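You operate a simulated robot arm through the tools that you are given. There is no shell and no other tool. Be economical: measure what you need, move in short steps, check, and stop when the job is done.

You run a simulated two-armed robot. Do the job below in one go: nothing can be reset, and whatever is moved stays where it is left.

TASK
Wind the yellow lamp from the trolley to three bars, switch it on and stand it in the blue crate.
Fine: work on the bench; hold the lamp still while you wind it and while you press its button. Set down upright: wind-up lamp.

The check looks at the end state, three seconds after you hand in, the way a careful person would. Anything else that was tipped, shoved, dropped, spilled or broken makes it a failure.

THE ROBOT
Two 7-joint arms with two-finger parallel grippers on one trunk, on a base that drives. Base frame: it is fixed to the floor where the robot stands at the start and does not move with it; the origin is under the middle of the robot, x ahead of it, y to its left, z up. Units: mm, degrees, N and s.
The left shoulder is at the start at [60, 143, 949], the right one opposite. With the tool pointing down near the work surface each hand reaches from about 320 to 740 mm from the robot's upright axis, wherever it stands, measured 20 degrees to its own side. Places, roughly: button of the purple wind-up lamp [600, -300, 800]; button of the teal wind-up lamp [900, 500, 1300]; button of the yellow wind-up lamp [600, -100, 800]; inside of the blue crate [600, 1000, 800]; top of the bench [600, 800, 800]; winding knob of the purple wind-up lamp [600, -300, 900]; winding knob of the teal wind-up lamp [900, 500, 1400]; winding knob of the yellow wind-up lamp [600, -100, 900]. Payload 1.57 kg a hand.
The tool frame of a hand sits at the grasp point between the pads (the TCP): z along the fingers, y along the line on which they close. The tips reach 30 mm beyond it. Largest opening 110 mm; finger width 24, thickness 12; the body of the gripper, 48 by 112 mm, starts 78 mm behind the TCP.
Orientation is told as [roll, pitch, yaw] about the base's x, y, z axes, in that order, counted from this pose: with the fingers straight down and closing along the base's y, the tool's x points along the base's -x, its y along +y and its z along -z.

THE INTERFACE
- The arms move only by the tool play_rows. It takes "left_moves", "right_moves" or both (then of equal length, played together; a hand with none holds still); each is a list of rows, each an object of numbers (a shift or turn left out is 0, a gripper value left out holds the last): "x", "y", "z": the shift along the tool's x, y, z in units of 150 mm (1.0 is 150 mm); "ax", "ay", "az": the turn, a rotation vector about the tool's x, y, z in units of 180 degrees (1.0 is 180 degrees); "hand": the gripper command, from -1 (shut) to 1 (fully open), values between in proportion. In form: [{"x": .., "y": .., "z": .., "ax": .., "ay": .., "az": .., "hand": ..}, ...]. A call has 1 to 20 rows; each row is the pose to reach, as a shift and turn from the pose commanded when the call began, along the tool's axes at that moment. A call with a number of a shift or a turn outside -1 to 1 is refused whole. Each row takes 0.2 s and may step no farther than 50 mm and 8.6 degrees from the row before; otherwise, or with a gripper value out of range, the whole call is refused. A pose out of reach is approached as far as the arm can. The call stops where the force on the tool passes 40 N (or 10 N more than at its start, if that is more) or the arm is blocked; 0.2 s more then pass. Each finger travels about 45 mm/s and halts on what it meets, pressing with about 22 N; the grip force reading is that of the motor and also rises with nothing between the fingers. The clock runs only during rows and for 0.2 s after the last one: add rows that repeat a pose to give the fingers time. It gives the time, the measured TCP pose, the force on the tool (base axes), the opening and the grip force at its end, in the units of the frame above (readings bear some noise), with the torque about the TCP (base axes, N m) and any sound that the robot's microphone picked up, and new pictures: "pictures" is both (left out), scene, wrist or none (wrist: the cameras of the hands that moved).
- Cameras (640 x 400 px; columns grow to the right, rows downward): "scene" is now at [48.3, -0.8, 1558]; the picture's right is [-0.01, -1.00, 0.00], its down [-0.76, 0.01, -0.65] and it looks along [0.65, -0.00, -0.76] (base axes); focal length 255 px, centre (320, 200). "left" rides on the left gripper at [70, -16, -141] in its tool frame; the picture's right is [0.23, 0.97, 0.00], its down [-0.86, 0.20, -0.48] and it looks along [-0.47, 0.11, 0.88] (tool axes); focal length 222 px, centre (320, 200). "right" rides on the right gripper at [70, 16, -141] in its tool frame; the picture's right is [-0.23, 0.97, 0.00], its down [-0.86, -0.20, -0.48] and it looks along [-0.47, -0.11, 0.88] (tool axes); focal length 222 px, centre (320, 200). There is no depth. A picture from a camera that has moved, and an enlarged one, comes with that camera's place and axes in the base frame and with its lens.
- slide_trunk(by): slides the trunk up (or, below 0, down) by that many mm; the arms and the scene camera ride with it, the base frame stays. It gives what a move gives, with no picture.
- steer(legs): drives the robot by 1 to 6 legs, each [ahead, left, turn to the left] in mm, mm and degrees, along the robot's own axes; the way and the turn of a leg run together, so that a leg with both is an arc; at most 1500 mm and 180 degrees a leg. The arms and the cameras ride along, it lands a little off, and it stops where it bumps. It gives what a move gives, and a new picture of the scene camera.
- pan_tilt(pan, tilt): turns the head with the scene camera to pan (to the left, within 86 degrees either way) and tilt (down, from -29 to 69), counted from straight ahead of the robot. It gives what a move gives, and a new picture of the scene camera.
- zoom(camera, box): a new picture of the part [left, top, right, bottom] of that camera's present view, enlarged. The clock stands still meanwhile.
- close_job(): hands the job in; it is judged then, once.

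Go step by step. Nothing tells you exact positions but the pictures and the camera data: compare them with the known pose of the tool, close in by small moves and look again before you grip or let go. The budget is 120 turns and 260 pictures, counting those below and the enlarged ones. Unless the task says otherwise, let go and move clear before handing in, and close with one line.

The tools are called after "Call:" as name(argument=value, ...) on one line, values as JSON. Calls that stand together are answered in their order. play_rows: Moves the arms, as the interface text tells. Its arguments: {"type":"object","properties":{"left_moves":{"type":"array","items":{"type":"object","properties":{"x":{"type":"number"},"y":{"type":"number"},"z":{"type":"number"},"ax":{"type":"number"},"ay":{"type":"number"},"az":{"type":"number"},"hand":{"type":"number"}}}},"right_moves":{"type":"array","items":{"type":"object","properties":{"x":{"type":"number"},"y":{"type":"number"},"z":{"type":"number"},"ax":{"type":"number"},"ay":{"type":"number"},"az":{"type":"number"},"hand":{"type":"number"}}}},"pictures":{"type":"string","enum":["both","scene","wrist","none"]}},"required":[]} The other tools are called the same way: slide_trunk (by) slides the trunk up or down; steer (legs) drives the base; pan_tilt (pan, tilt) turns the head that bears the scene camera; zoom (camera, box) takes an enlarged picture of a part of a camera's view; close_job () hands the job in.

At the start:

```text
time: 0.0
left_tcp_pos: [511.2, 234.7, 1094.3]
left_tcp_rot: [0.0, -0.1, -0.1]
left_force: [0.1, -0.2, 0.2]
left_ft_torque: [-0.05, -0.02, 0.01]
left_finger_gap: 110.0
left_gripper_force: 0.1
right_tcp_pos: [428.9, -175.7, 1148.9]
right_tcp_rot: [0.0, -0.4, 0.0]
right_force: [0.4, 0.4, 0.0]
right_ft_torque: [-0.04, -0.03, -0.01]
right_finger_gap: 110.1
right_gripper_force: 0.1
trunk travel left (down, up): [-547.0, 43.0]
robot x, y, heading: [-2.1, 2.2, 0.0]
head pan, tilt: [-0.4, 49.1]
```

scene: 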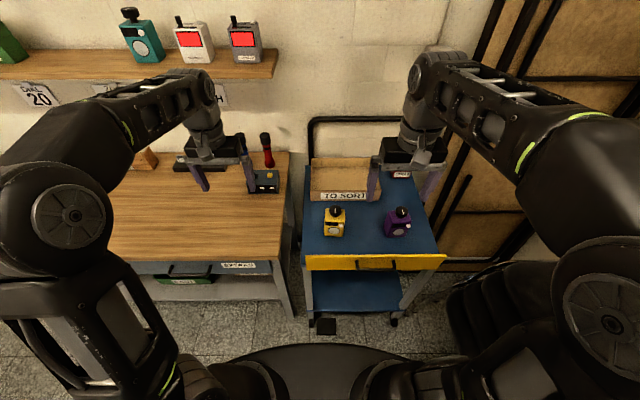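
right: 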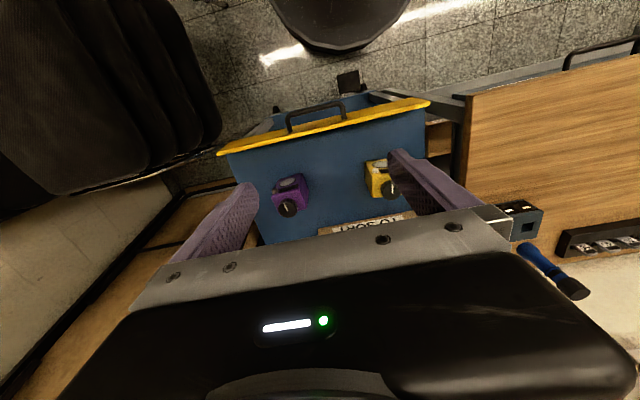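
left: 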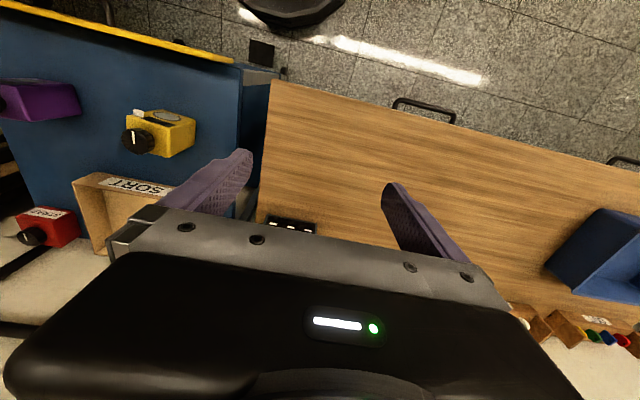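

I see the yellow lamp on the blue trolley with its knob on top, the purple one to its right, and the bench to the left. I'll zoom in for details first and look left for the crate.

Call:
zoom(camera="scene", box=[290, 150, 450, 270])

Call:
zoom(camera="left", box=[80, 80, 240, 180])

Call:
pan_tilt(pan=50, tilt=40)

```text
3.33 times, centred on (370, 210) of scene
camera zoom: at [48.3, -0.8, 1558.0], right [-0.01, -1.0, 0.0], down [-0.76, 0.01, -0.65], along [0.65, 0.0, -0.76], focal length 850 px, centre (153, 167)
```

zoom: 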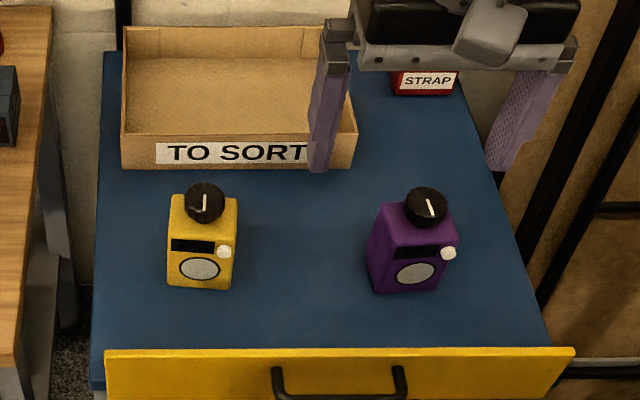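

```text
4.00 times, centred on (160, 130) of left
camera zoom: at [441.7, 216.1, 1235.1], right [-0.23, 0.97, 0.0], down [0.85, 0.2, 0.48], along [0.47, 0.11, -0.88], focal length 888 px, centre (960, 480)
```

zoom: 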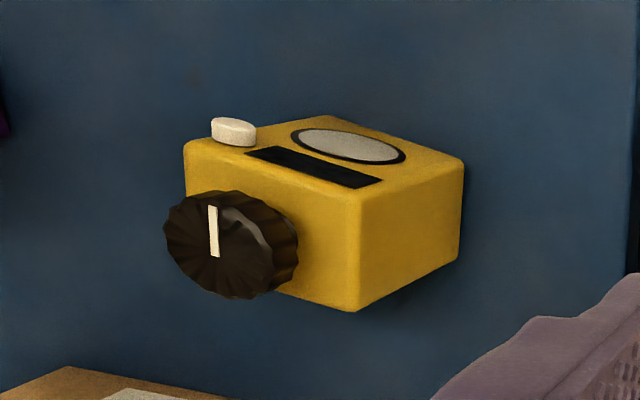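

```text
time: 1.2
left_tcp_pos: [512.1, 233.9, 1094.0]
left_tcp_rot: [-0.1, -0.1, 0.0]
left_force: [-0.6, 1.1, 1.2]
left_ft_torque: [-0.01, 0.05, -0.01]
left_finger_gap: 109.8
left_gripper_force: 0.0
right_tcp_pos: [428.3, -174.9, 1148.6]
right_tcp_rot: [0.0, -0.5, 0.0]
right_force: [0.3, -0.1, -0.1]
right_ft_torque: [0.0, -0.01, -0.02]
right_finger_gap: 110.0
right_gripper_force: 0.1
trunk travel left (down, up): [-547.0, 43.0]
robot x, y, heading: [-1.2, 2.3, 0.2]
head pan, tilt: [50.0, 40.0]
camera scene: at [25.2, 64.8, 1571.1], right [0.77, -0.64, 0.0], down [-0.41, -0.49, -0.77], along [0.49, 0.59, -0.64], focal length 255 px, centre (320, 200)
```

scene: 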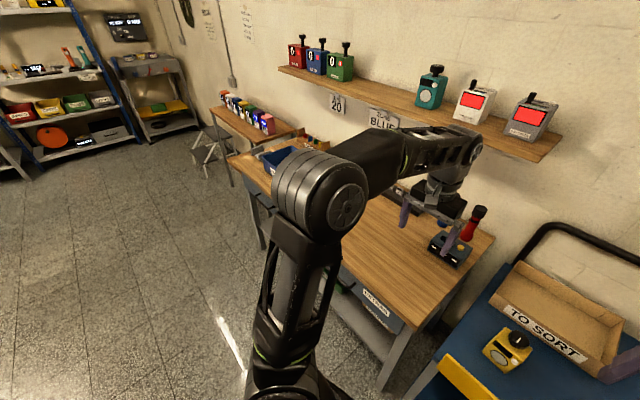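

The lamp has its knob on top, and its button and display on the front. I put the knob at about (593, -54, 870). Plan: right hand lifts it from above onto the bench, left hand holds it low, right hand winds and presses. First I'll move the right hand above the lamp to look.

Call:
pan_tilt(pan=0, tilt=49)

Call:
play_rows(right_moves=[{"x": -0.15, "y": 0.13}, {"x": -0.3, "y": 0.26}, {"x": -0.45, "y": 0.39}, {"x": -0.6, "y": 0.52, "z": 0.1}, {"x": -0.75, "y": 0.65, "z": 0.3}, {"x": -0.85, "y": 0.75, "z": 0.5}, {"x": -0.95, "y": 0.8, "z": 0.7}])

```text
time: 2.4
left_tcp_pos: [510.5, 233.3, 1093.3]
left_tcp_rot: [0.0, -0.1, 0.1]
left_force: [0.4, -0.2, 0.4]
left_ft_torque: [0.0, -0.03, 0.01]
left_finger_gap: 110.0
left_gripper_force: 0.1
right_tcp_pos: [428.5, -175.2, 1149.1]
right_tcp_rot: [0.0, -0.5, 0.0]
right_force: [-0.4, -0.3, -0.1]
right_ft_torque: [0.0, 0.0, -0.04]
right_finger_gap: 109.9
right_gripper_force: 0.1
trunk travel left (down, up): [-547.0, 43.0]
robot x, y, heading: [-1.1, -1.3, 0.1]
head pan, tilt: [0.0, 49.0]
camera scene: at [48.5, -0.2, 1558.3], right [0.0, -1.0, 0.0], down [-0.75, 0.0, -0.66], along [0.66, 0.0, -0.75], focal length 255 px, centre (320, 200)
```

scene: 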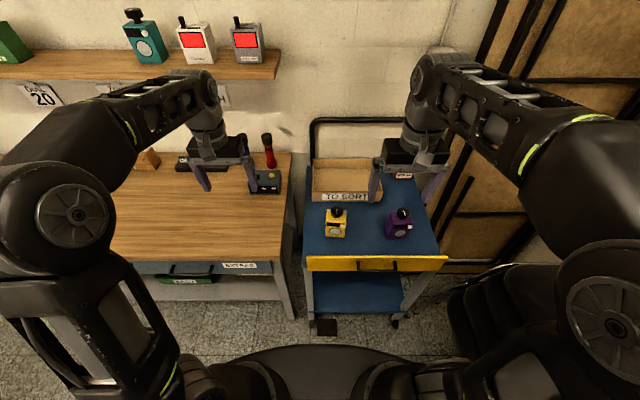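

```text
time: 4.0
left_tcp_pos: [512.7, 234.7, 1094.9]
left_tcp_rot: [0.0, 0.0, 0.0]
left_force: [-0.4, -0.1, 0.6]
left_ft_torque: [0.0, 0.01, -0.03]
left_finger_gap: 110.2
left_gripper_force: 0.2
right_tcp_pos: [571.2, -53.5, 1046.1]
right_tcp_rot: [-0.1, -0.5, 0.0]
right_force: [0.6, 1.1, 0.3]
right_ft_torque: [0.0, 0.0, -0.01]
right_finger_gap: 109.8
right_gripper_force: 0.0
right hand out of reach, approached as far as the arm can: row 1, 2, 3, 4
trunk travel left (down, up): [-547.0, 43.0]
robot x, y, heading: [2.7, 0.5, 0.2]
head pan, tilt: [0.0, 49.0]
camera scene: at [49.5, 0.2, 1558.2], right [0.0, -1.0, 0.0], down [-0.76, 0.0, -0.66], along [0.66, 0.0, -0.76], focal length 255 px, centre (320, 200)
camera right: at [501.4, -37.5, 1185.2], right [0.23, 0.97, 0.0], down [0.85, -0.2, 0.49], along [0.47, -0.11, -0.87], focal length 222 px, centre (320, 200)
```

scene: 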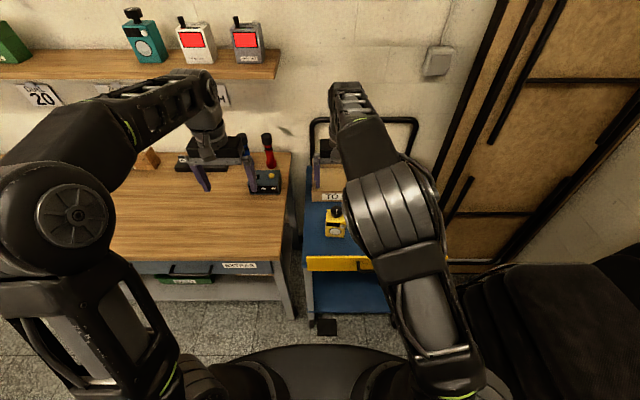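
right: 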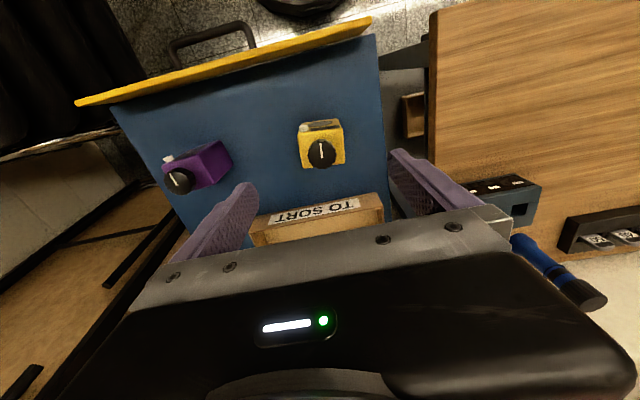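

Call:
zoom(camera="right", box=[270, 100, 390, 175])

Call:
zoom(camera="scene", box=[300, 185, 380, 265])

```text
5.33 times, centred on (330, 138) of right
camera zoom: at [501.4, -37.5, 1185.2], right [0.23, 0.97, 0.0], down [0.85, -0.2, 0.49], along [0.47, -0.11, -0.87], focal length 1185 px, centre (267, 533)
```

zoom: 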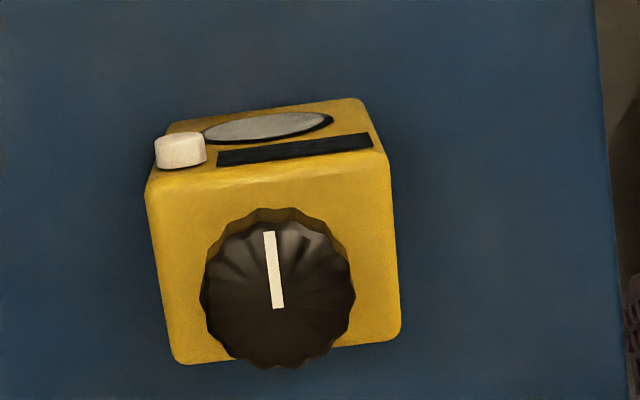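

```text
5.00 times, centred on (340, 225) of scene
camera zoom: at [49.5, 0.2, 1558.2], right [0.0, -1.0, 0.0], down [-0.76, 0.0, -0.66], along [0.66, 0.0, -0.76], focal length 1275 px, centre (220, 75)
```

zoom: 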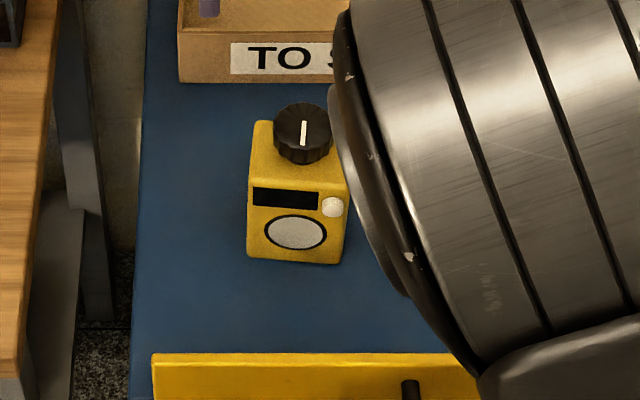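

Lamp body spans about x 572–620, y -90…-20, top z≈848, with a yaw of about -3.5°. I'll descend above it and check.

Call:
play_rows(right_moves=[{"x": -0.06, "y": 0, "z": 0.15, "az": 0.01}, {"x": -0.12, "y": -0.01, "z": 0.35, "az": 0.019}, {"x": -0.17, "y": -0.01, "z": 0.55, "az": 0.019}, {"x": -0.17, "y": -0.01, "z": 0.75, "az": 0.019}, {"x": -0.17, "y": -0.01, "z": 0.85, "az": 0.019}])

```text
time: 5.2
left_tcp_pos: [512.1, 233.7, 1095.1]
left_tcp_rot: [-0.1, 0.0, -0.1]
left_force: [-1.1, -0.8, 0.1]
left_ft_torque: [0.03, 0.02, 0.01]
left_finger_gap: 110.1
left_gripper_force: 0.1
right_tcp_pos: [598.5, -55.1, 917.6]
right_tcp_rot: [0.2, -0.6, -3.4]
right_force: [0.6, 0.3, 0.2]
right_ft_torque: [-0.02, -0.01, -0.02]
right_finger_gap: 110.0
right_gripper_force: 0.1
trunk travel left (down, up): [-547.0, 43.0]
robot x, y, heading: [-3.8, 0.8, -0.1]
head pan, tilt: [0.0, 49.0]
camera scene: at [48.8, -0.1, 1558.3], right [0.0, -1.0, 0.0], down [-0.75, 0.0, -0.66], along [0.66, 0.0, -0.75], focal length 255 px, centre (320, 200)
camera right: at [530.2, -34.0, 1058.3], right [0.29, 0.96, 0.0], down [0.84, -0.25, 0.49], along [0.47, -0.14, -0.87], focal length 222 px, centre (320, 200)
```

scene: 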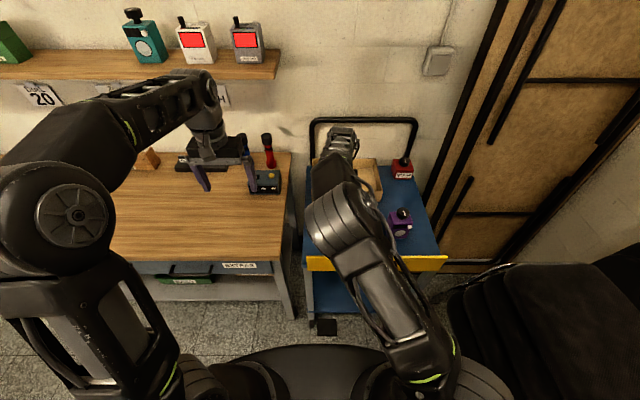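
right: 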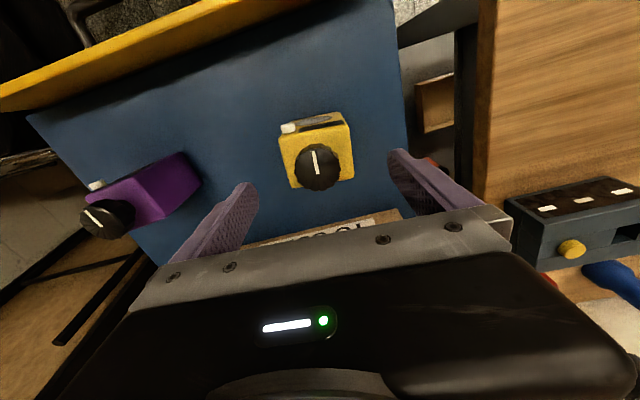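

Call:
play_rows(right_moves=[{"z": 0.15}, {"z": 0.3}, {"z": 0.45}, {"z": 0.57}, {"z": 0.65}, {"z": 0.66}], pictures="wrist")

```text
time: 6.6
left_tcp_pos: [510.7, 233.8, 1094.0]
left_tcp_rot: [0.0, -0.2, 0.0]
left_force: [-0.2, -0.4, 0.0]
left_ft_torque: [0.03, -0.01, 0.01]
left_finger_gap: 109.8
left_gripper_force: 0.0
right_tcp_pos: [592.1, -54.4, 822.9]
right_tcp_rot: [-0.1, -0.5, -3.3]
right_force: [-0.6, -0.2, -0.8]
right_ft_torque: [0.04, 0.01, -0.01]
right_finger_gap: 110.1
right_gripper_force: 0.2
right hand out of reach, approached as far as the arm can: row 4, 5, 6
trunk travel left (down, up): [-547.0, 43.0]
robot x, y, heading: [-0.8, 0.8, 0.2]
head pan, tilt: [0.0, 49.0]
camera right: at [522.8, -33.4, 962.6], right [0.28, 0.96, 0.0], down [0.84, -0.25, 0.49], along [0.47, -0.14, -0.87], focal length 222 px, centre (320, 200)
```

right: 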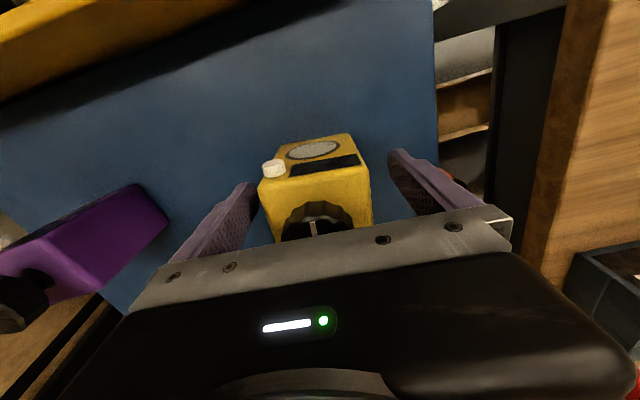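

Well placed around the lamp; I close now with a 3 mm centring shift.

Call:
play_rows(right_moves=[{"y": 0.02}, {"y": 0.02, "hand": -1}, {"y": 0.02}, {"y": 0.02}, {"y": 0.02}, {"y": 0.02}, {"y": 0.02}], pictures="wrist")

```text
time: 8.2
left_tcp_pos: [511.5, 233.6, 1095.1]
left_tcp_rot: [0.0, -0.1, 0.0]
left_force: [-0.7, -0.2, 0.0]
left_ft_torque: [0.0, -0.01, 0.01]
left_finger_gap: 109.8
left_gripper_force: 0.1
right_tcp_pos: [591.6, -52.9, 823.6]
right_tcp_rot: [0.1, -0.5, -3.4]
right_force: [0.7, -0.9, 0.8]
right_ft_torque: [-0.12, 0.01, -0.03]
right_finger_gap: 71.9
right_gripper_force: 22.2
trunk travel left (down, up): [-547.0, 43.0]
robot x, y, heading: [-0.5, -0.2, 0.2]
head pan, tilt: [0.0, 49.0]
camera right: at [522.9, -30.7, 963.0], right [0.28, 0.96, 0.0], down [0.84, -0.25, 0.49], along [0.47, -0.14, -0.87], focal length 222 px, centre (320, 200)
```

right: 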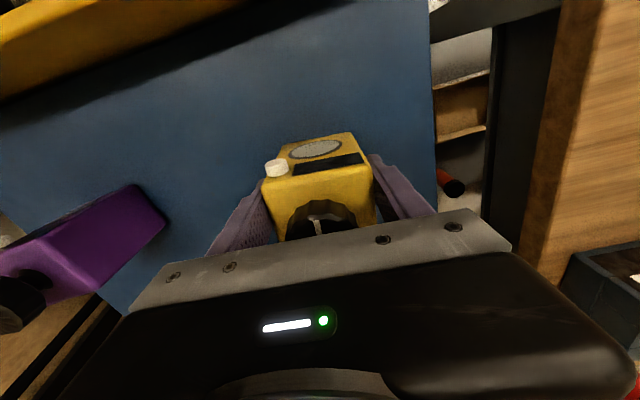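

Gripped at 72 mm. Lift and draw back.

Call:
play_rows(right_moves=[{"z": -0.05}, {"z": -0.15}, {"z": -0.3}, {"x": 0.05, "z": -0.5}, {"x": 0.15, "z": -0.7}, {"x": 0.3, "z": -0.9}, {"x": 0.45, "z": -1.0}, {"x": 0.6, "z": -1.0}, {"x": 0.7, "z": -1.0}])

```text
time: 10.2
left_tcp_pos: [511.5, 233.5, 1094.6]
left_tcp_rot: [0.0, 0.0, 0.0]
left_force: [0.4, 0.2, -0.1]
left_ft_torque: [0.01, -0.05, 0.04]
left_finger_gap: 110.1
left_gripper_force: 0.2
right_tcp_pos: [485.5, -46.1, 972.1]
right_tcp_rot: [0.0, -0.5, -3.5]
right_force: [0.7, 0.4, -1.3]
right_ft_torque: [-0.03, -0.01, -0.02]
right_finger_gap: 72.2
right_gripper_force: 21.8
trunk travel left (down, up): [-547.0, 43.0]
robot x, y, heading: [3.8, 3.9, -0.0]
head pan, tilt: [0.0, 49.0]
camera scene: at [48.3, -0.2, 1558.2], right [0.0, -1.0, 0.0], down [-0.75, 0.0, -0.66], along [0.66, 0.0, -0.75], focal length 255 px, centre (320, 200)
camera right: at [416.3, -24.1, 1112.0], right [0.28, 0.96, 0.0], down [0.84, -0.25, 0.49], along [0.47, -0.14, -0.87], focal length 222 px, centre (320, 200)
```

scene: 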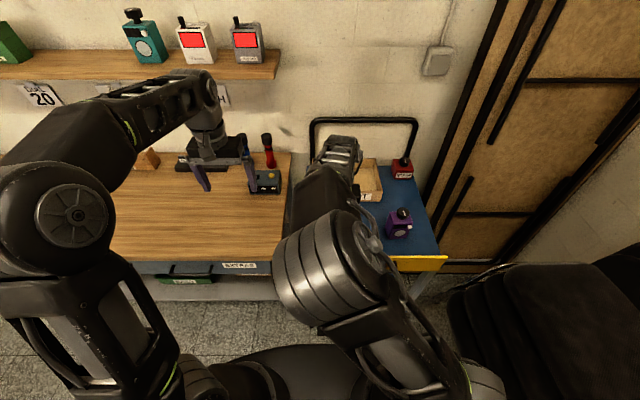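
right: 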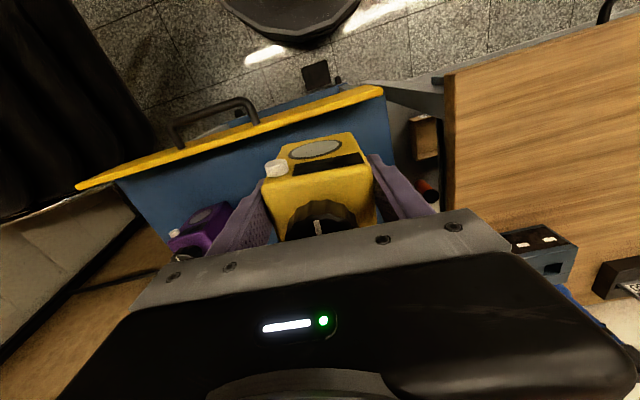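

Lamp is safely held. Now I drive left along the bench.

Call:
steer(legs=[[0, 560, 0]])

```text
time: 13.4
left_tcp_pos: [506.9, 798.5, 1094.2]
left_tcp_rot: [0.0, -0.2, 0.5]
left_force: [-1.2, 1.2, 0.0]
left_ft_torque: [0.0, 0.02, 0.0]
left_finger_gap: 110.0
left_gripper_force: 0.1
right_tcp_pos: [482.7, 518.7, 972.3]
right_tcp_rot: [0.0, -0.5, -2.8]
right_force: [0.1, -0.2, -1.9]
right_ft_torque: [0.02, -0.03, 0.02]
right_finger_gap: 72.2
right_gripper_force: 22.3
trunk travel left (down, up): [-547.0, 43.0]
robot x, y, heading: [-4.4, 560.3, 0.8]
head pan, tilt: [0.0, 49.0]
camera scene: at [46.2, 560.5, 1558.2], right [0.01, -1.0, 0.0], down [-0.75, -0.01, -0.66], along [0.66, 0.01, -0.75], focal length 255 px, centre (320, 200)
```

scene: 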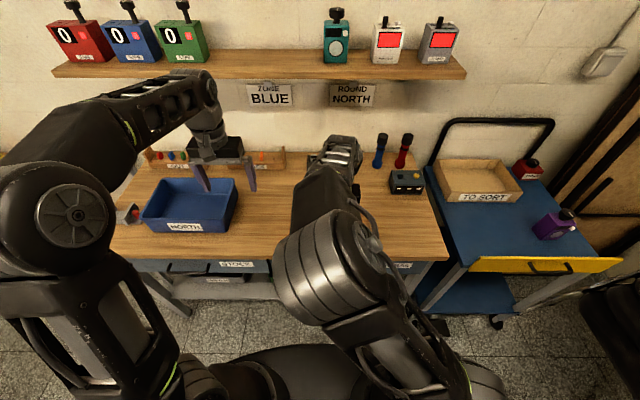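

The crate is on the left at roughly y 910–1250, and the middle of the bench is free. I check the clearance between base and bench before moving a bit closer.

Call:
pan_tilt(pan=0, tilt=69)

```text
time: 14.2
left_tcp_pos: [507.0, 797.8, 1095.1]
left_tcp_rot: [0.0, 0.0, 0.5]
left_force: [1.0, 0.1, 0.0]
left_ft_torque: [-0.03, 0.01, 0.0]
left_finger_gap: 109.7
left_gripper_force: 0.1
right_tcp_pos: [484.4, 520.1, 970.7]
right_tcp_rot: [0.0, -0.5, -2.9]
right_force: [-0.5, -0.1, -1.2]
right_ft_torque: [-0.03, 0.0, -0.01]
right_finger_gap: 71.9
right_gripper_force: 22.2
trunk travel left (down, up): [-547.0, 43.0]
robot x, y, heading: [-1.9, 563.3, 0.7]
head pan, tilt: [0.0, 68.8]
camera scene: at [24.3, 559.6, 1535.0], right [0.01, -1.0, 0.0], down [-0.93, -0.01, -0.36], along [0.36, 0.0, -0.93], focal length 255 px, centre (320, 200)
```

scene: 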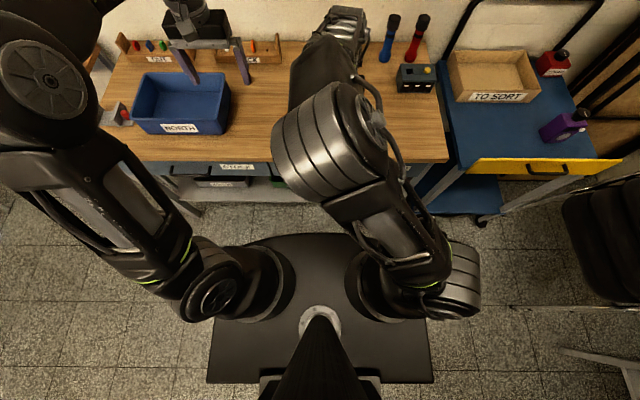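

There's about 90 mm of free room; I go ahead 50 mm.

Call:
steer(legs=[[50, 0, -0.7]])

Call:
pan_tilt(pan=0, tilt=49)

Call:
play_rows(right_moves=[{"x": -0.1, "y": 0.07, "z": 0.1}, {"x": -0.2, "y": 0.14, "z": 0.3}, {"x": -0.3, "y": 0.2, "z": 0.5}, {"x": -0.37, "y": 0.24, "z": 0.65}])

```text
time: 15.1
left_tcp_pos: [560.3, 793.2, 1093.1]
left_tcp_rot: [0.0, 0.1, -0.2]
left_force: [0.0, 0.2, 0.2]
left_ft_torque: [0.04, 0.09, -0.03]
left_finger_gap: 110.1
left_gripper_force: 0.1
right_tcp_pos: [533.1, 512.4, 971.9]
right_tcp_rot: [-0.1, -0.4, -3.5]
right_force: [0.0, 0.1, -1.8]
right_ft_torque: [0.02, 0.05, 0.0]
right_finger_gap: 72.4
right_gripper_force: 21.7
trunk travel left (down, up): [-547.0, 43.0]
robot x, y, heading: [45.5, 560.8, -0.4]
head pan, tilt: [0.0, 68.8]
camera scene: at [76.2, 559.4, 1534.9], right [0.0, -1.0, 0.0], down [-0.93, 0.0, -0.36], along [0.36, 0.0, -0.93], focal length 255 px, centre (320, 200)
```

scene: 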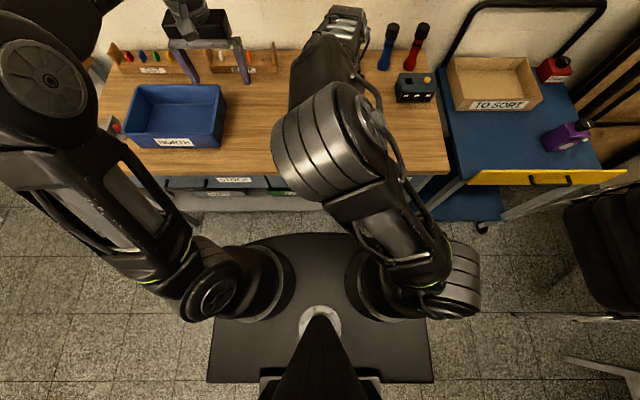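

```text
time: 16.0
left_tcp_pos: [558.8, 791.7, 1094.3]
left_tcp_rot: [0.0, -0.1, -0.2]
left_force: [-0.1, 0.0, -1.1]
left_ft_torque: [0.03, 0.02, -0.01]
left_finger_gap: 110.1
left_gripper_force: 0.0
right_tcp_pos: [531.8, 512.5, 971.6]
right_tcp_rot: [0.0, -0.6, -3.7]
right_force: [-0.5, -0.1, -1.8]
right_ft_torque: [0.02, 0.04, 0.04]
right_finger_gap: 72.0
right_gripper_force: 21.8
trunk travel left (down, up): [-547.0, 43.0]
robot x, y, heading: [49.4, 559.0, -0.2]
head pan, tilt: [0.0, 49.0]
camera scene: at [95.9, 559.3, 1558.2], right [0.0, -1.0, 0.0], down [-0.76, 0.0, -0.66], along [0.66, 0.0, -0.76], focal length 255 px, centre (320, 200)
```

scene: 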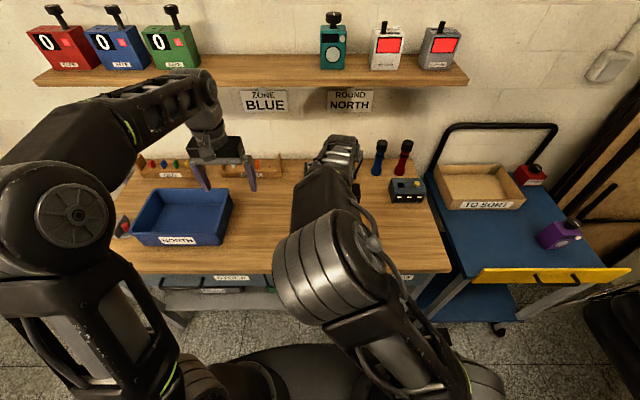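

```text
time: 17.0
left_tcp_pos: [557.9, 792.1, 1096.0]
left_tcp_rot: [0.0, 0.0, -0.1]
left_force: [-0.1, 0.0, -0.5]
left_ft_torque: [0.01, -0.02, 0.02]
left_finger_gap: 109.9
left_gripper_force: 0.0
right_tcp_pos: [590.8, 544.5, 878.0]
right_tcp_rot: [0.2, -0.8, -3.6]
right_force: [0.0, -2.5, 17.1]
right_ft_torque: [-0.59, -0.1, -0.07]
right_finger_gap: 71.0
right_gripper_force: 22.4
trunk travel left (down, up): [-547.0, 43.0]
robot x, y, heading: [47.0, 563.0, -0.5]
head pan, tilt: [0.0, 49.0]
camera scene: at [93.5, 559.0, 1558.8], right [0.0, -1.0, 0.0], down [-0.75, 0.0, -0.66], along [0.66, 0.0, -0.75], focal length 255 px, centre (320, 200)
camera right: at [521.3, 566.1, 1016.1], right [0.29, 0.96, 0.0], down [0.83, -0.25, 0.49], along [0.47, -0.14, -0.87], focal length 222 px, centre (320, 200)
```

scene: 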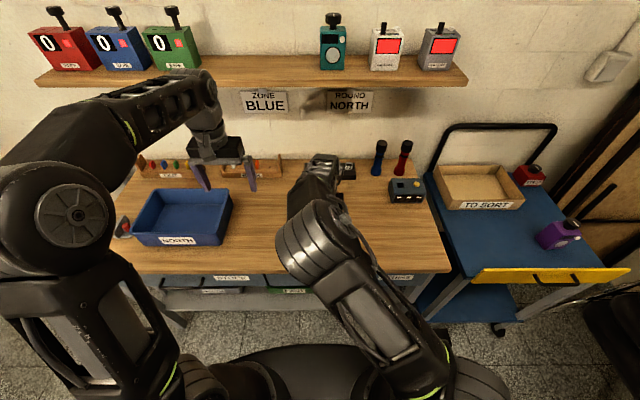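
right: 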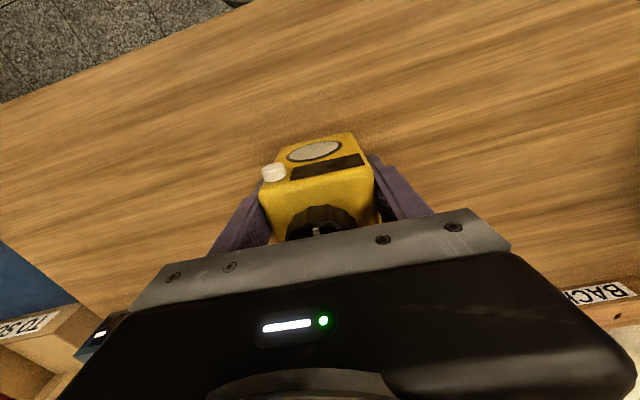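

The lamp touched the bench (17 N up at TCP z 878), so the bench top is near z=795. I ease off and release it.

Call:
play_rows(right_moves=[{"z": -0.02}, {"z": -0.02, "hand": 1}, {"z": -0.02}, {"z": -0.02}, {"z": -0.02}, {"z": -0.02}])

```text
time: 18.4
left_tcp_pos: [557.7, 793.2, 1094.4]
left_tcp_rot: [0.0, -0.1, -0.3]
left_force: [0.1, -0.2, 0.4]
left_ft_torque: [-0.02, 0.0, -0.01]
left_finger_gap: 109.7
left_gripper_force: 0.1
right_tcp_pos: [591.3, 546.5, 877.5]
right_tcp_rot: [0.1, -0.5, -3.7]
right_force: [-0.2, 0.0, -0.6]
right_ft_torque: [0.01, 0.01, -0.05]
right_finger_gap: 109.9
right_gripper_force: 0.1
trunk travel left (down, up): [-547.0, 43.0]
robot x, y, heading: [46.2, 558.6, -0.3]
head pan, tilt: [0.0, 49.0]
camera scene: at [95.6, 559.3, 1558.2], right [0.0, -1.0, 0.0], down [-0.75, 0.0, -0.66], along [0.66, 0.0, -0.75], focal length 255 px, centre (320, 200)
camera right: at [522.3, 566.6, 1017.2], right [0.29, 0.96, 0.0], down [0.84, -0.25, 0.49], along [0.47, -0.14, -0.87], focal length 222 px, centre (320, 200)
```

scene: 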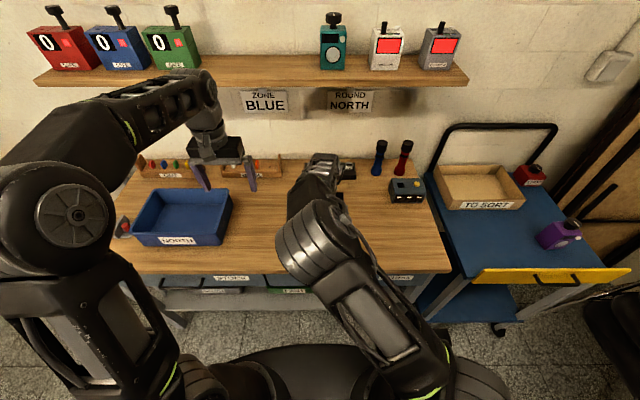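
right: 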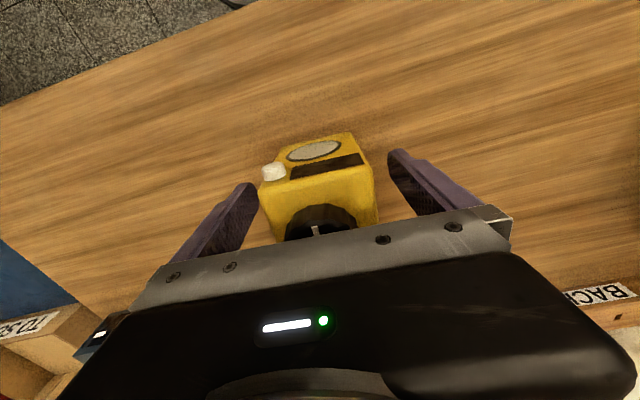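

Call:
play_rows(right_moves=[{"z": -0.1}, {"z": -0.25}, {"z": -0.4}, {"z": -0.55}, {"z": -0.7}, {"z": -0.85, "y": -0.1}, {"z": -0.95, "y": -0.2}, {"z": -0.95, "y": -0.3}, {"z": -0.95, "y": -0.4}, {"z": -0.95, "y": -0.5}, {"z": -0.95, "y": -0.5}, {"z": -0.95, "y": -0.5}], left_moves=[{"az": -0.0417}, {"az": -0.0833}, {"az": -0.125}, {"az": -0.1667}, {"az": -0.2083}, {"az": -0.25}, {"az": -0.2917}, {"az": -0.3333}, {"az": -0.375}, {"az": -0.4167}, {"az": -0.4583}, {"az": -0.5}], pictures="scene")

```text
time: 21.0
left_tcp_pos: [558.7, 791.4, 1092.8]
left_tcp_rot: [-0.2, -0.1, 90.1]
left_force: [0.4, -0.2, -0.2]
left_ft_torque: [0.0, -0.02, 0.01]
left_finger_gap: 110.2
left_gripper_force: 0.0
right_tcp_pos: [585.8, 470.1, 1020.5]
right_tcp_rot: [0.2, -0.4, -3.6]
right_force: [-0.8, -0.3, 0.2]
right_ft_torque: [0.02, -0.04, 0.03]
right_finger_gap: 110.3
right_gripper_force: 0.1
trunk travel left (down, up): [-547.0, 43.0]
robot x, y, heading: [47.2, 561.6, -0.3]
head pan, tilt: [0.0, 49.0]
camera scene: at [95.6, 559.2, 1558.2], right [0.0, -1.0, 0.0], down [-0.75, 0.0, -0.66], along [0.66, 0.0, -0.75], focal length 255 px, centre (320, 200)
```

scene: 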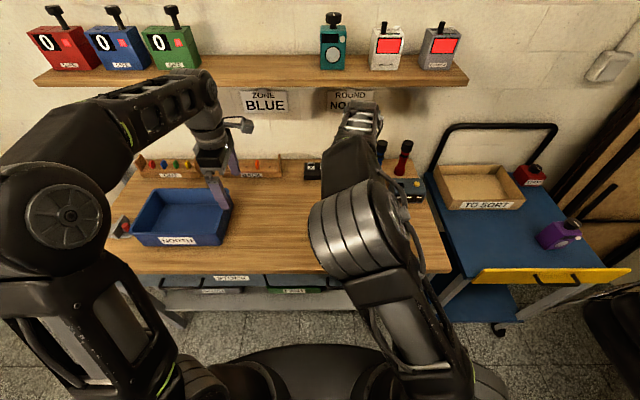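

Yaw achieved. Now tilt the left hand so its fingers point to -y and down.

Call:
play_rows(left_moves=[{"ay": 0.045}, {"ay": 0.09}, {"ay": 0.135}, {"ay": 0.18}, {"ay": 0.225}, {"ay": 0.27}, {"ay": 0.315}, {"ay": 0.34}])

```text
time: 22.8
left_tcp_pos: [557.9, 792.9, 1094.3]
left_tcp_rot: [-0.1, 61.2, 89.9]
left_force: [0.1, -0.4, 0.9]
left_ft_torque: [-0.01, 0.0, 0.0]
left_finger_gap: 109.9
left_gripper_force: 0.0
right_tcp_pos: [586.0, 471.9, 1019.4]
right_tcp_rot: [0.1, -0.4, -3.6]
right_force: [-0.3, -0.4, 0.3]
right_ft_torque: [-0.01, -0.03, 0.03]
right_finger_gap: 110.0
right_gripper_force: 0.1
trunk travel left (down, up): [-547.0, 43.0]
robot x, y, heading: [48.9, 559.6, 0.1]
head pan, tilt: [0.0, 49.0]
camera scene: at [95.7, 560.5, 1558.3], right [0.0, -1.0, 0.0], down [-0.75, 0.0, -0.66], along [0.66, 0.0, -0.75], focal length 255 px, centre (320, 200)
camera left: at [574.9, 882.3, 1222.3], right [-0.97, -0.11, 0.2], down [-0.2, 0.83, -0.52], along [-0.11, -0.55, -0.83], focal length 222 px, centre (320, 200)
```

scene: 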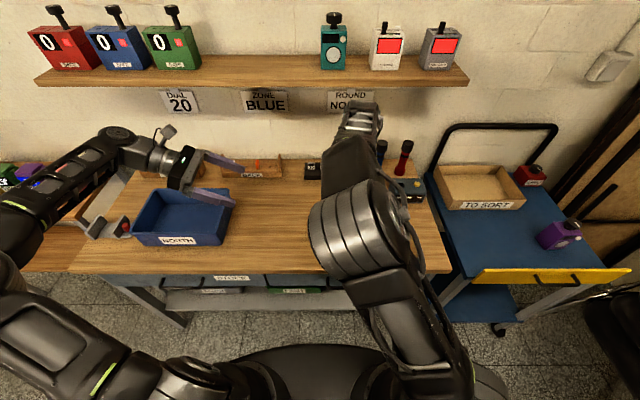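
left: 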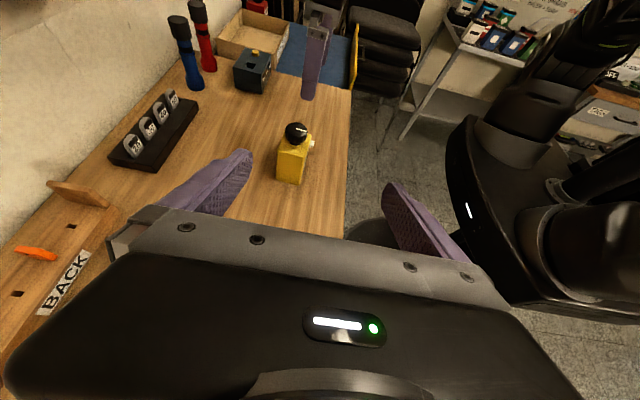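

The left hand is in the wanted posture with the lamp in view. I move it toward the lamp at height and move the right hand clear to the right.

Call:
play_rows(left_moves=[{"x": 0.088, "y": -0.041, "z": 0.16, "ax": -0.003, "az": 0.0016}, {"x": 0.177, "y": -0.082, "z": 0.32, "ax": -0.006, "az": 0.0032}, {"x": 0.265, "y": -0.123, "z": 0.48, "ax": -0.009, "az": 0.0048}, {"x": 0.353, "y": -0.164, "z": 0.64, "ax": -0.012, "az": 0.0064}, {"x": 0.44, "y": -0.205, "z": 0.8, "ax": -0.015, "az": 0.008}, {"x": 0.53, "y": -0.247, "z": 0.963, "ax": -0.0175, "az": 0.0096}, {"x": 0.53, "y": -0.247, "z": 0.963, "ax": -0.0175, "az": 0.0096}], right_moves=[{"y": -0.1}, {"y": -0.2}, {"y": -0.3}, {"y": -0.4}, {"y": -0.4}, {"y": -0.4}, {"y": -0.4}])

```text
time: 24.4
left_tcp_pos: [596.6, 627.2, 1095.1]
left_tcp_rot: [-0.1, 61.2, 86.2]
left_force: [0.8, -0.1, 0.1]
left_ft_torque: [-0.03, -0.01, 0.02]
left_finger_gap: 110.2
left_gripper_force: 0.0
right_tcp_pos: [580.3, 411.6, 1019.2]
right_tcp_rot: [0.0, -0.6, -3.6]
right_force: [0.4, 0.6, 0.5]
right_ft_torque: [-0.03, -0.01, -0.02]
right_finger_gap: 109.9
right_gripper_force: 0.0
trunk travel left (down, up): [-547.0, 43.0]
robot x, y, heading: [45.6, 561.6, 0.0]
head pan, tilt: [0.0, 49.0]
camera scene: at [95.6, 559.8, 1558.2], right [0.0, -1.0, 0.0], down [-0.75, 0.0, -0.66], along [0.66, 0.0, -0.75], focal length 255 px, centre (320, 200)
camera right: at [512.4, 432.9, 1159.4], right [0.29, 0.96, 0.0], down [0.84, -0.25, 0.49], along [0.47, -0.14, -0.87], focal length 222 px, centre (320, 200)
camera left: at [618.7, 715.1, 1223.1], right [-0.98, -0.05, 0.2], down [-0.14, 0.84, -0.52], along [-0.14, -0.54, -0.83], focal length 222 px, centre (320, 200)
```

scene: 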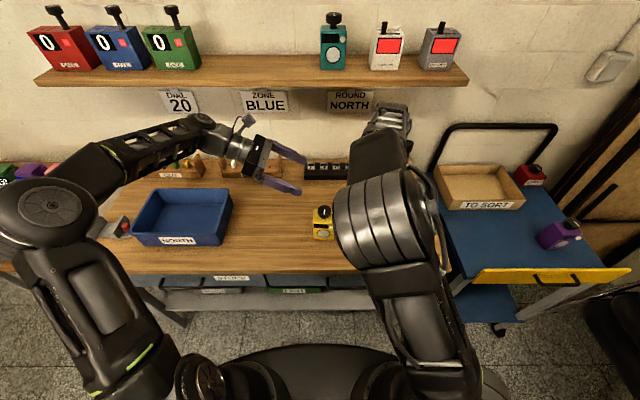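
right: 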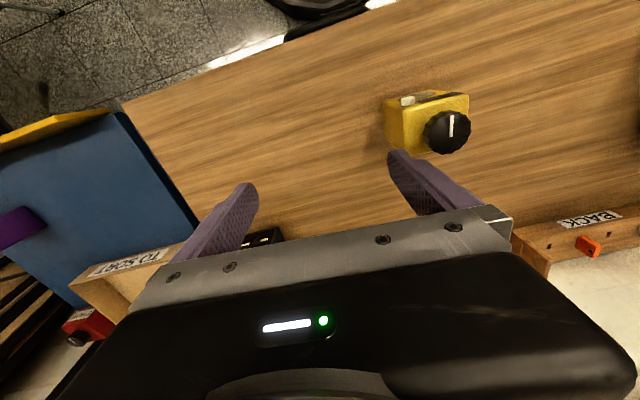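
left: 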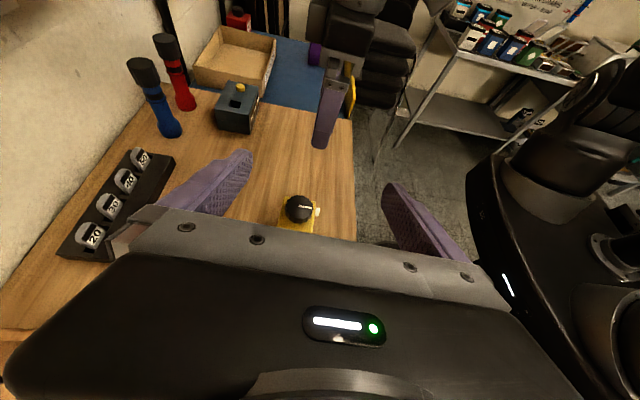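

Elbow and forearm appear well above the crate. I lower the left hand 150 mm, still left of the lamp, and check.

Call:
play_rows(left_moves=[{"x": -0.175, "z": 0.096}, {"x": -0.35, "z": 0.193}, {"x": -0.525, "z": 0.289}, {"x": -0.7, "z": 0.386}, {"x": -0.876, "z": 0.482}])

```text
time: 25.6
left_tcp_pos: [595.8, 627.7, 943.9]
left_tcp_rot: [-0.1, 61.3, 86.2]
left_force: [0.0, 0.6, -0.3]
left_ft_torque: [-0.02, 0.01, 0.02]
left_finger_gap: 110.0
left_gripper_force: 0.0
right_tcp_pos: [580.6, 412.3, 1019.3]
right_tcp_rot: [0.0, -0.4, -3.7]
right_force: [1.0, 0.1, -0.4]
right_ft_torque: [0.02, -0.03, -0.02]
right_finger_gap: 110.1
right_gripper_force: 0.1
trunk travel left (down, up): [-547.0, 43.0]
robot x, y, heading: [46.0, 557.1, -0.2]
head pan, tilt: [0.0, 49.0]
camera scene: at [96.1, 559.6, 1558.3], right [0.0, -1.0, 0.0], down [-0.76, 0.0, -0.66], along [0.66, 0.0, -0.76], focal length 255 px, centre (320, 200)
camera left: at [619.5, 715.8, 1072.7], right [-0.98, -0.05, 0.2], down [-0.14, 0.84, -0.52], along [-0.14, -0.54, -0.83], focal length 222 px, centre (320, 200)
```

scene: 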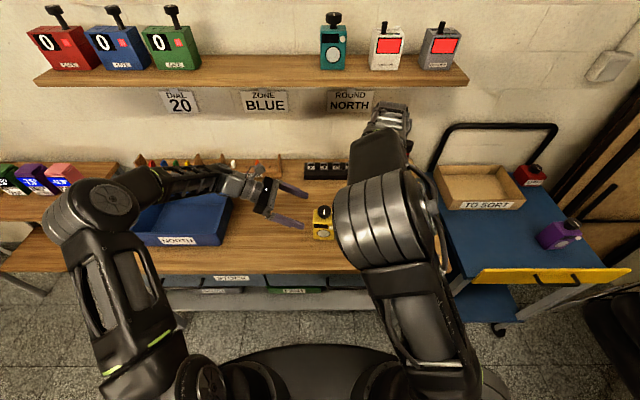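
left: 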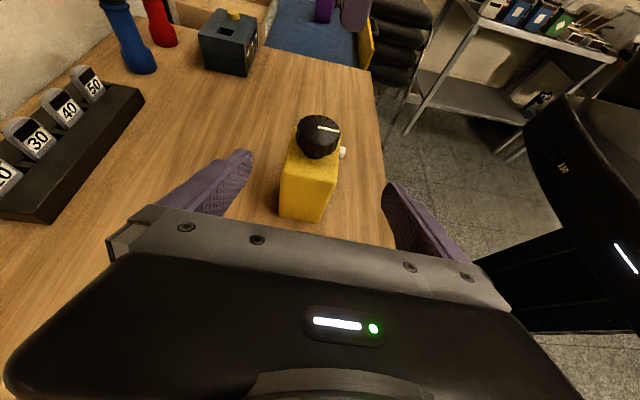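

Call:
play_rows(left_moves=[{"x": -0.17, "z": 0.092}, {"x": -0.34, "z": 0.183}, {"x": -0.5, "z": 0.275}, {"x": -0.6, "z": 0.33}, {"x": -0.66, "z": 0.364}])

```text
time: 26.8
left_tcp_pos: [596.3, 625.8, 832.3]
left_tcp_rot: [-0.1, 61.2, 86.1]
left_force: [0.5, 0.4, -0.3]
left_ft_torque: [-0.02, 0.04, -0.02]
left_finger_gap: 109.9
left_gripper_force: 0.0
right_tcp_pos: [581.0, 410.2, 1019.4]
right_tcp_rot: [0.0, -0.6, -3.6]
right_force: [-0.2, 0.7, -0.1]
right_ft_torque: [-0.03, -0.02, -0.01]
right_finger_gap: 109.8
right_gripper_force: 0.1
trunk travel left (down, up): [-547.0, 43.0]
robot x, y, heading: [46.1, 560.9, -0.1]
head pan, tilt: [0.0, 49.0]
camera scene: at [95.8, 559.4, 1558.2], right [0.0, -1.0, 0.0], down [-0.75, 0.0, -0.66], along [0.66, 0.0, -0.75], focal length 255 px, centre (320, 200)
camera left: at [618.8, 714.2, 960.1], right [-0.98, -0.05, 0.2], down [-0.14, 0.84, -0.52], along [-0.14, -0.54, -0.83], focal length 222 px, centre (320, 200)
```

scene: 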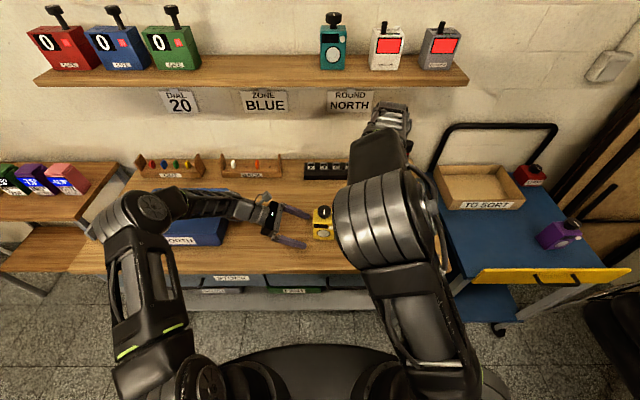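
left: 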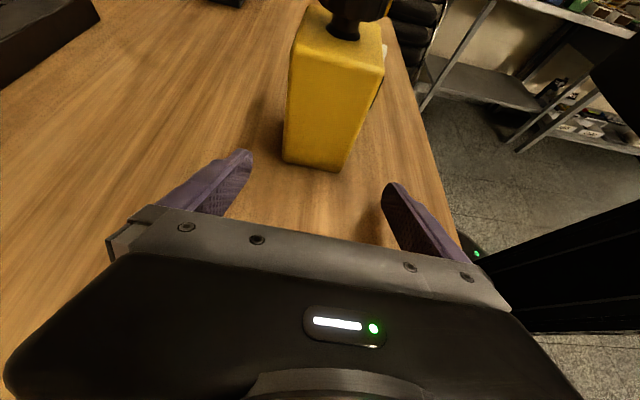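

Call:
play_rows(left_moves=[{"x": 0.05, "y": -0.02, "z": 0.1}, {"x": 0.1, "y": -0.027, "z": 0.2}, {"x": 0.16, "y": -0.027, "z": 0.3}, {"x": 0.205, "y": -0.027, "z": 0.374}])

```text
time: 27.8
left_tcp_pos: [596.9, 563.2, 830.5]
left_tcp_rot: [-0.1, 61.3, 86.2]
left_force: [0.1, -0.4, 0.6]
left_ft_torque: [-0.02, 0.01, 0.01]
left_finger_gap: 110.1
left_gripper_force: 0.1
right_tcp_pos: [582.2, 410.6, 1018.8]
right_tcp_rot: [0.2, -0.5, -3.5]
right_force: [0.3, 0.3, -0.3]
right_ft_torque: [0.01, 0.02, -0.02]
right_finger_gap: 109.8
right_gripper_force: 0.0
trunk travel left (down, up): [-547.0, 43.0]
robot x, y, heading: [45.2, 560.7, -0.4]
head pan, tilt: [0.0, 49.0]
camera scene: at [95.7, 559.2, 1558.2], right [0.0, -1.0, 0.0], down [-0.75, 0.0, -0.66], along [0.66, 0.0, -0.75], focal length 255 px, centre (320, 200)
camera left: at [618.2, 650.8, 959.1], right [-0.98, -0.05, 0.2], down [-0.14, 0.84, -0.52], along [-0.14, -0.54, -0.83], focal length 222 px, centre (320, 200)
```

scene: 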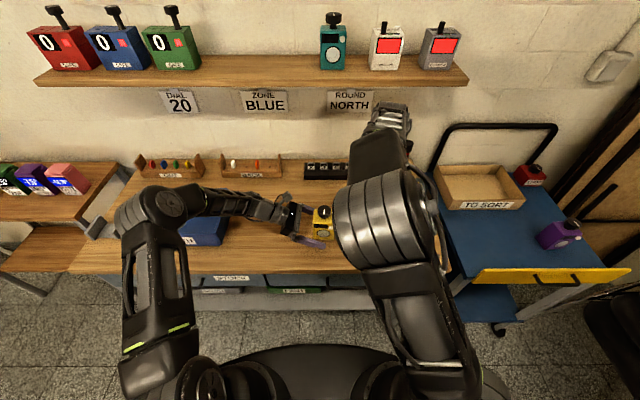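
left: 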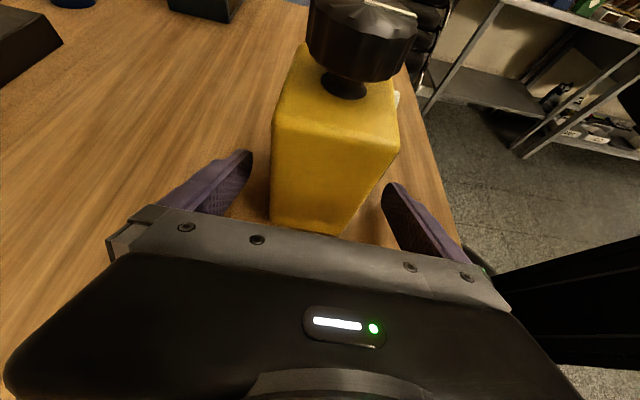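

Call:
zoom(camera="scene", box=[280, 190, 360, 250])

Call:
zoom(camera="left", box=[180, 0, 460, 250])

```text
6.67 times, centred on (320, 220) of scene
camera zoom: at [95.7, 559.2, 1558.2], right [0.0, -1.0, 0.0], down [-0.75, 0.0, -0.66], along [0.66, 0.0, -0.75], focal length 1700 px, centre (320, 67)
```

zoom: 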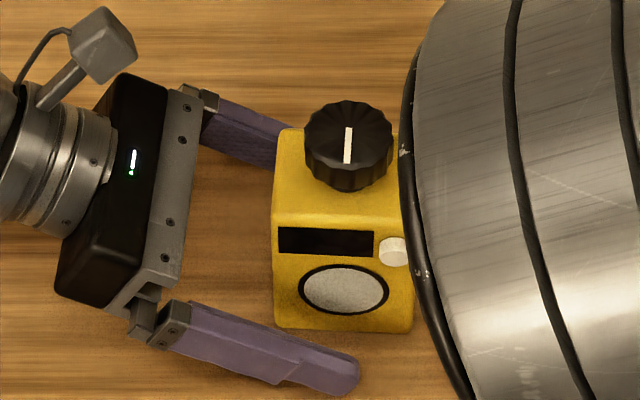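

```text
1.60 times, centred on (320, 125) of left
camera zoom: at [618.2, 650.8, 959.1], right [-0.98, -0.05, 0.2], down [-0.14, 0.84, -0.52], along [-0.14, -0.54, -0.83], focal length 355 px, centre (320, 320)
```

zoom: 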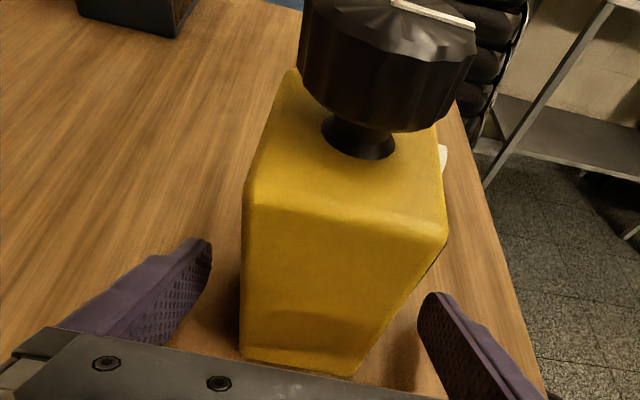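

Both left fingers straddle the lower body. I close them to hold the lamp still.

Call:
play_rows(left_moves=[{"hand": -1}, {}, {}, {}, {}, {}], pictures="wrist")

Call:
zoom(camera="scene", box=[280, 190, 360, 250])

```text
time: 29.2
left_tcp_pos: [596.1, 563.6, 830.9]
left_tcp_rot: [-0.1, 61.2, 86.2]
left_force: [0.4, -0.3, 0.1]
left_ft_torque: [0.01, 0.02, 0.02]
left_finger_gap: 57.8
left_gripper_force: 22.0
right_tcp_pos: [582.1, 410.1, 1018.8]
right_tcp_rot: [0.1, -0.5, -3.6]
right_force: [-0.7, -0.2, -0.9]
right_ft_torque: [0.01, 0.04, 0.01]
right_finger_gap: 109.9
right_gripper_force: 0.2
trunk travel left (down, up): [-547.0, 43.0]
robot x, y, heading: [47.3, 561.0, -0.3]
head pan, tilt: [0.0, 49.0]
camera left: at [618.2, 651.0, 959.1], right [-0.98, -0.05, 0.2], down [-0.14, 0.84, -0.52], along [-0.14, -0.54, -0.83], focal length 222 px, centre (320, 200)
```

left: 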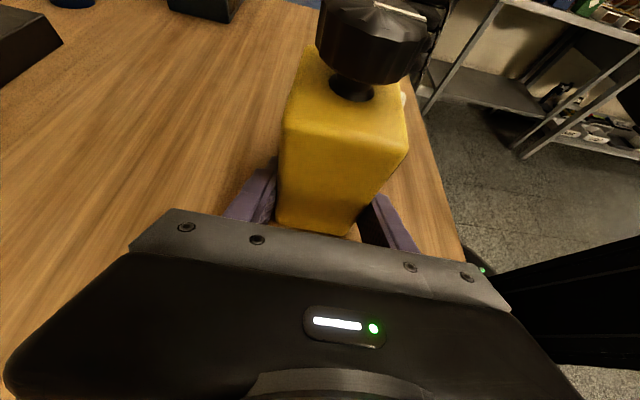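

```text
6.67 times, centred on (320, 220) of scene
camera zoom: at [95.7, 559.3, 1558.2], right [0.0, -1.0, 0.0], down [-0.75, 0.0, -0.66], along [0.66, 0.0, -0.75], focal length 1700 px, centre (320, 67)
```

zoom: 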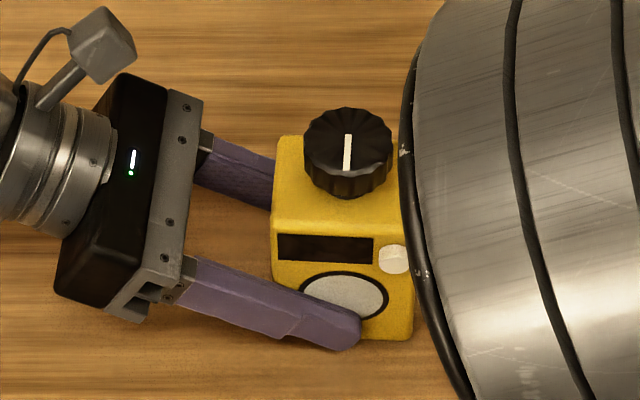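

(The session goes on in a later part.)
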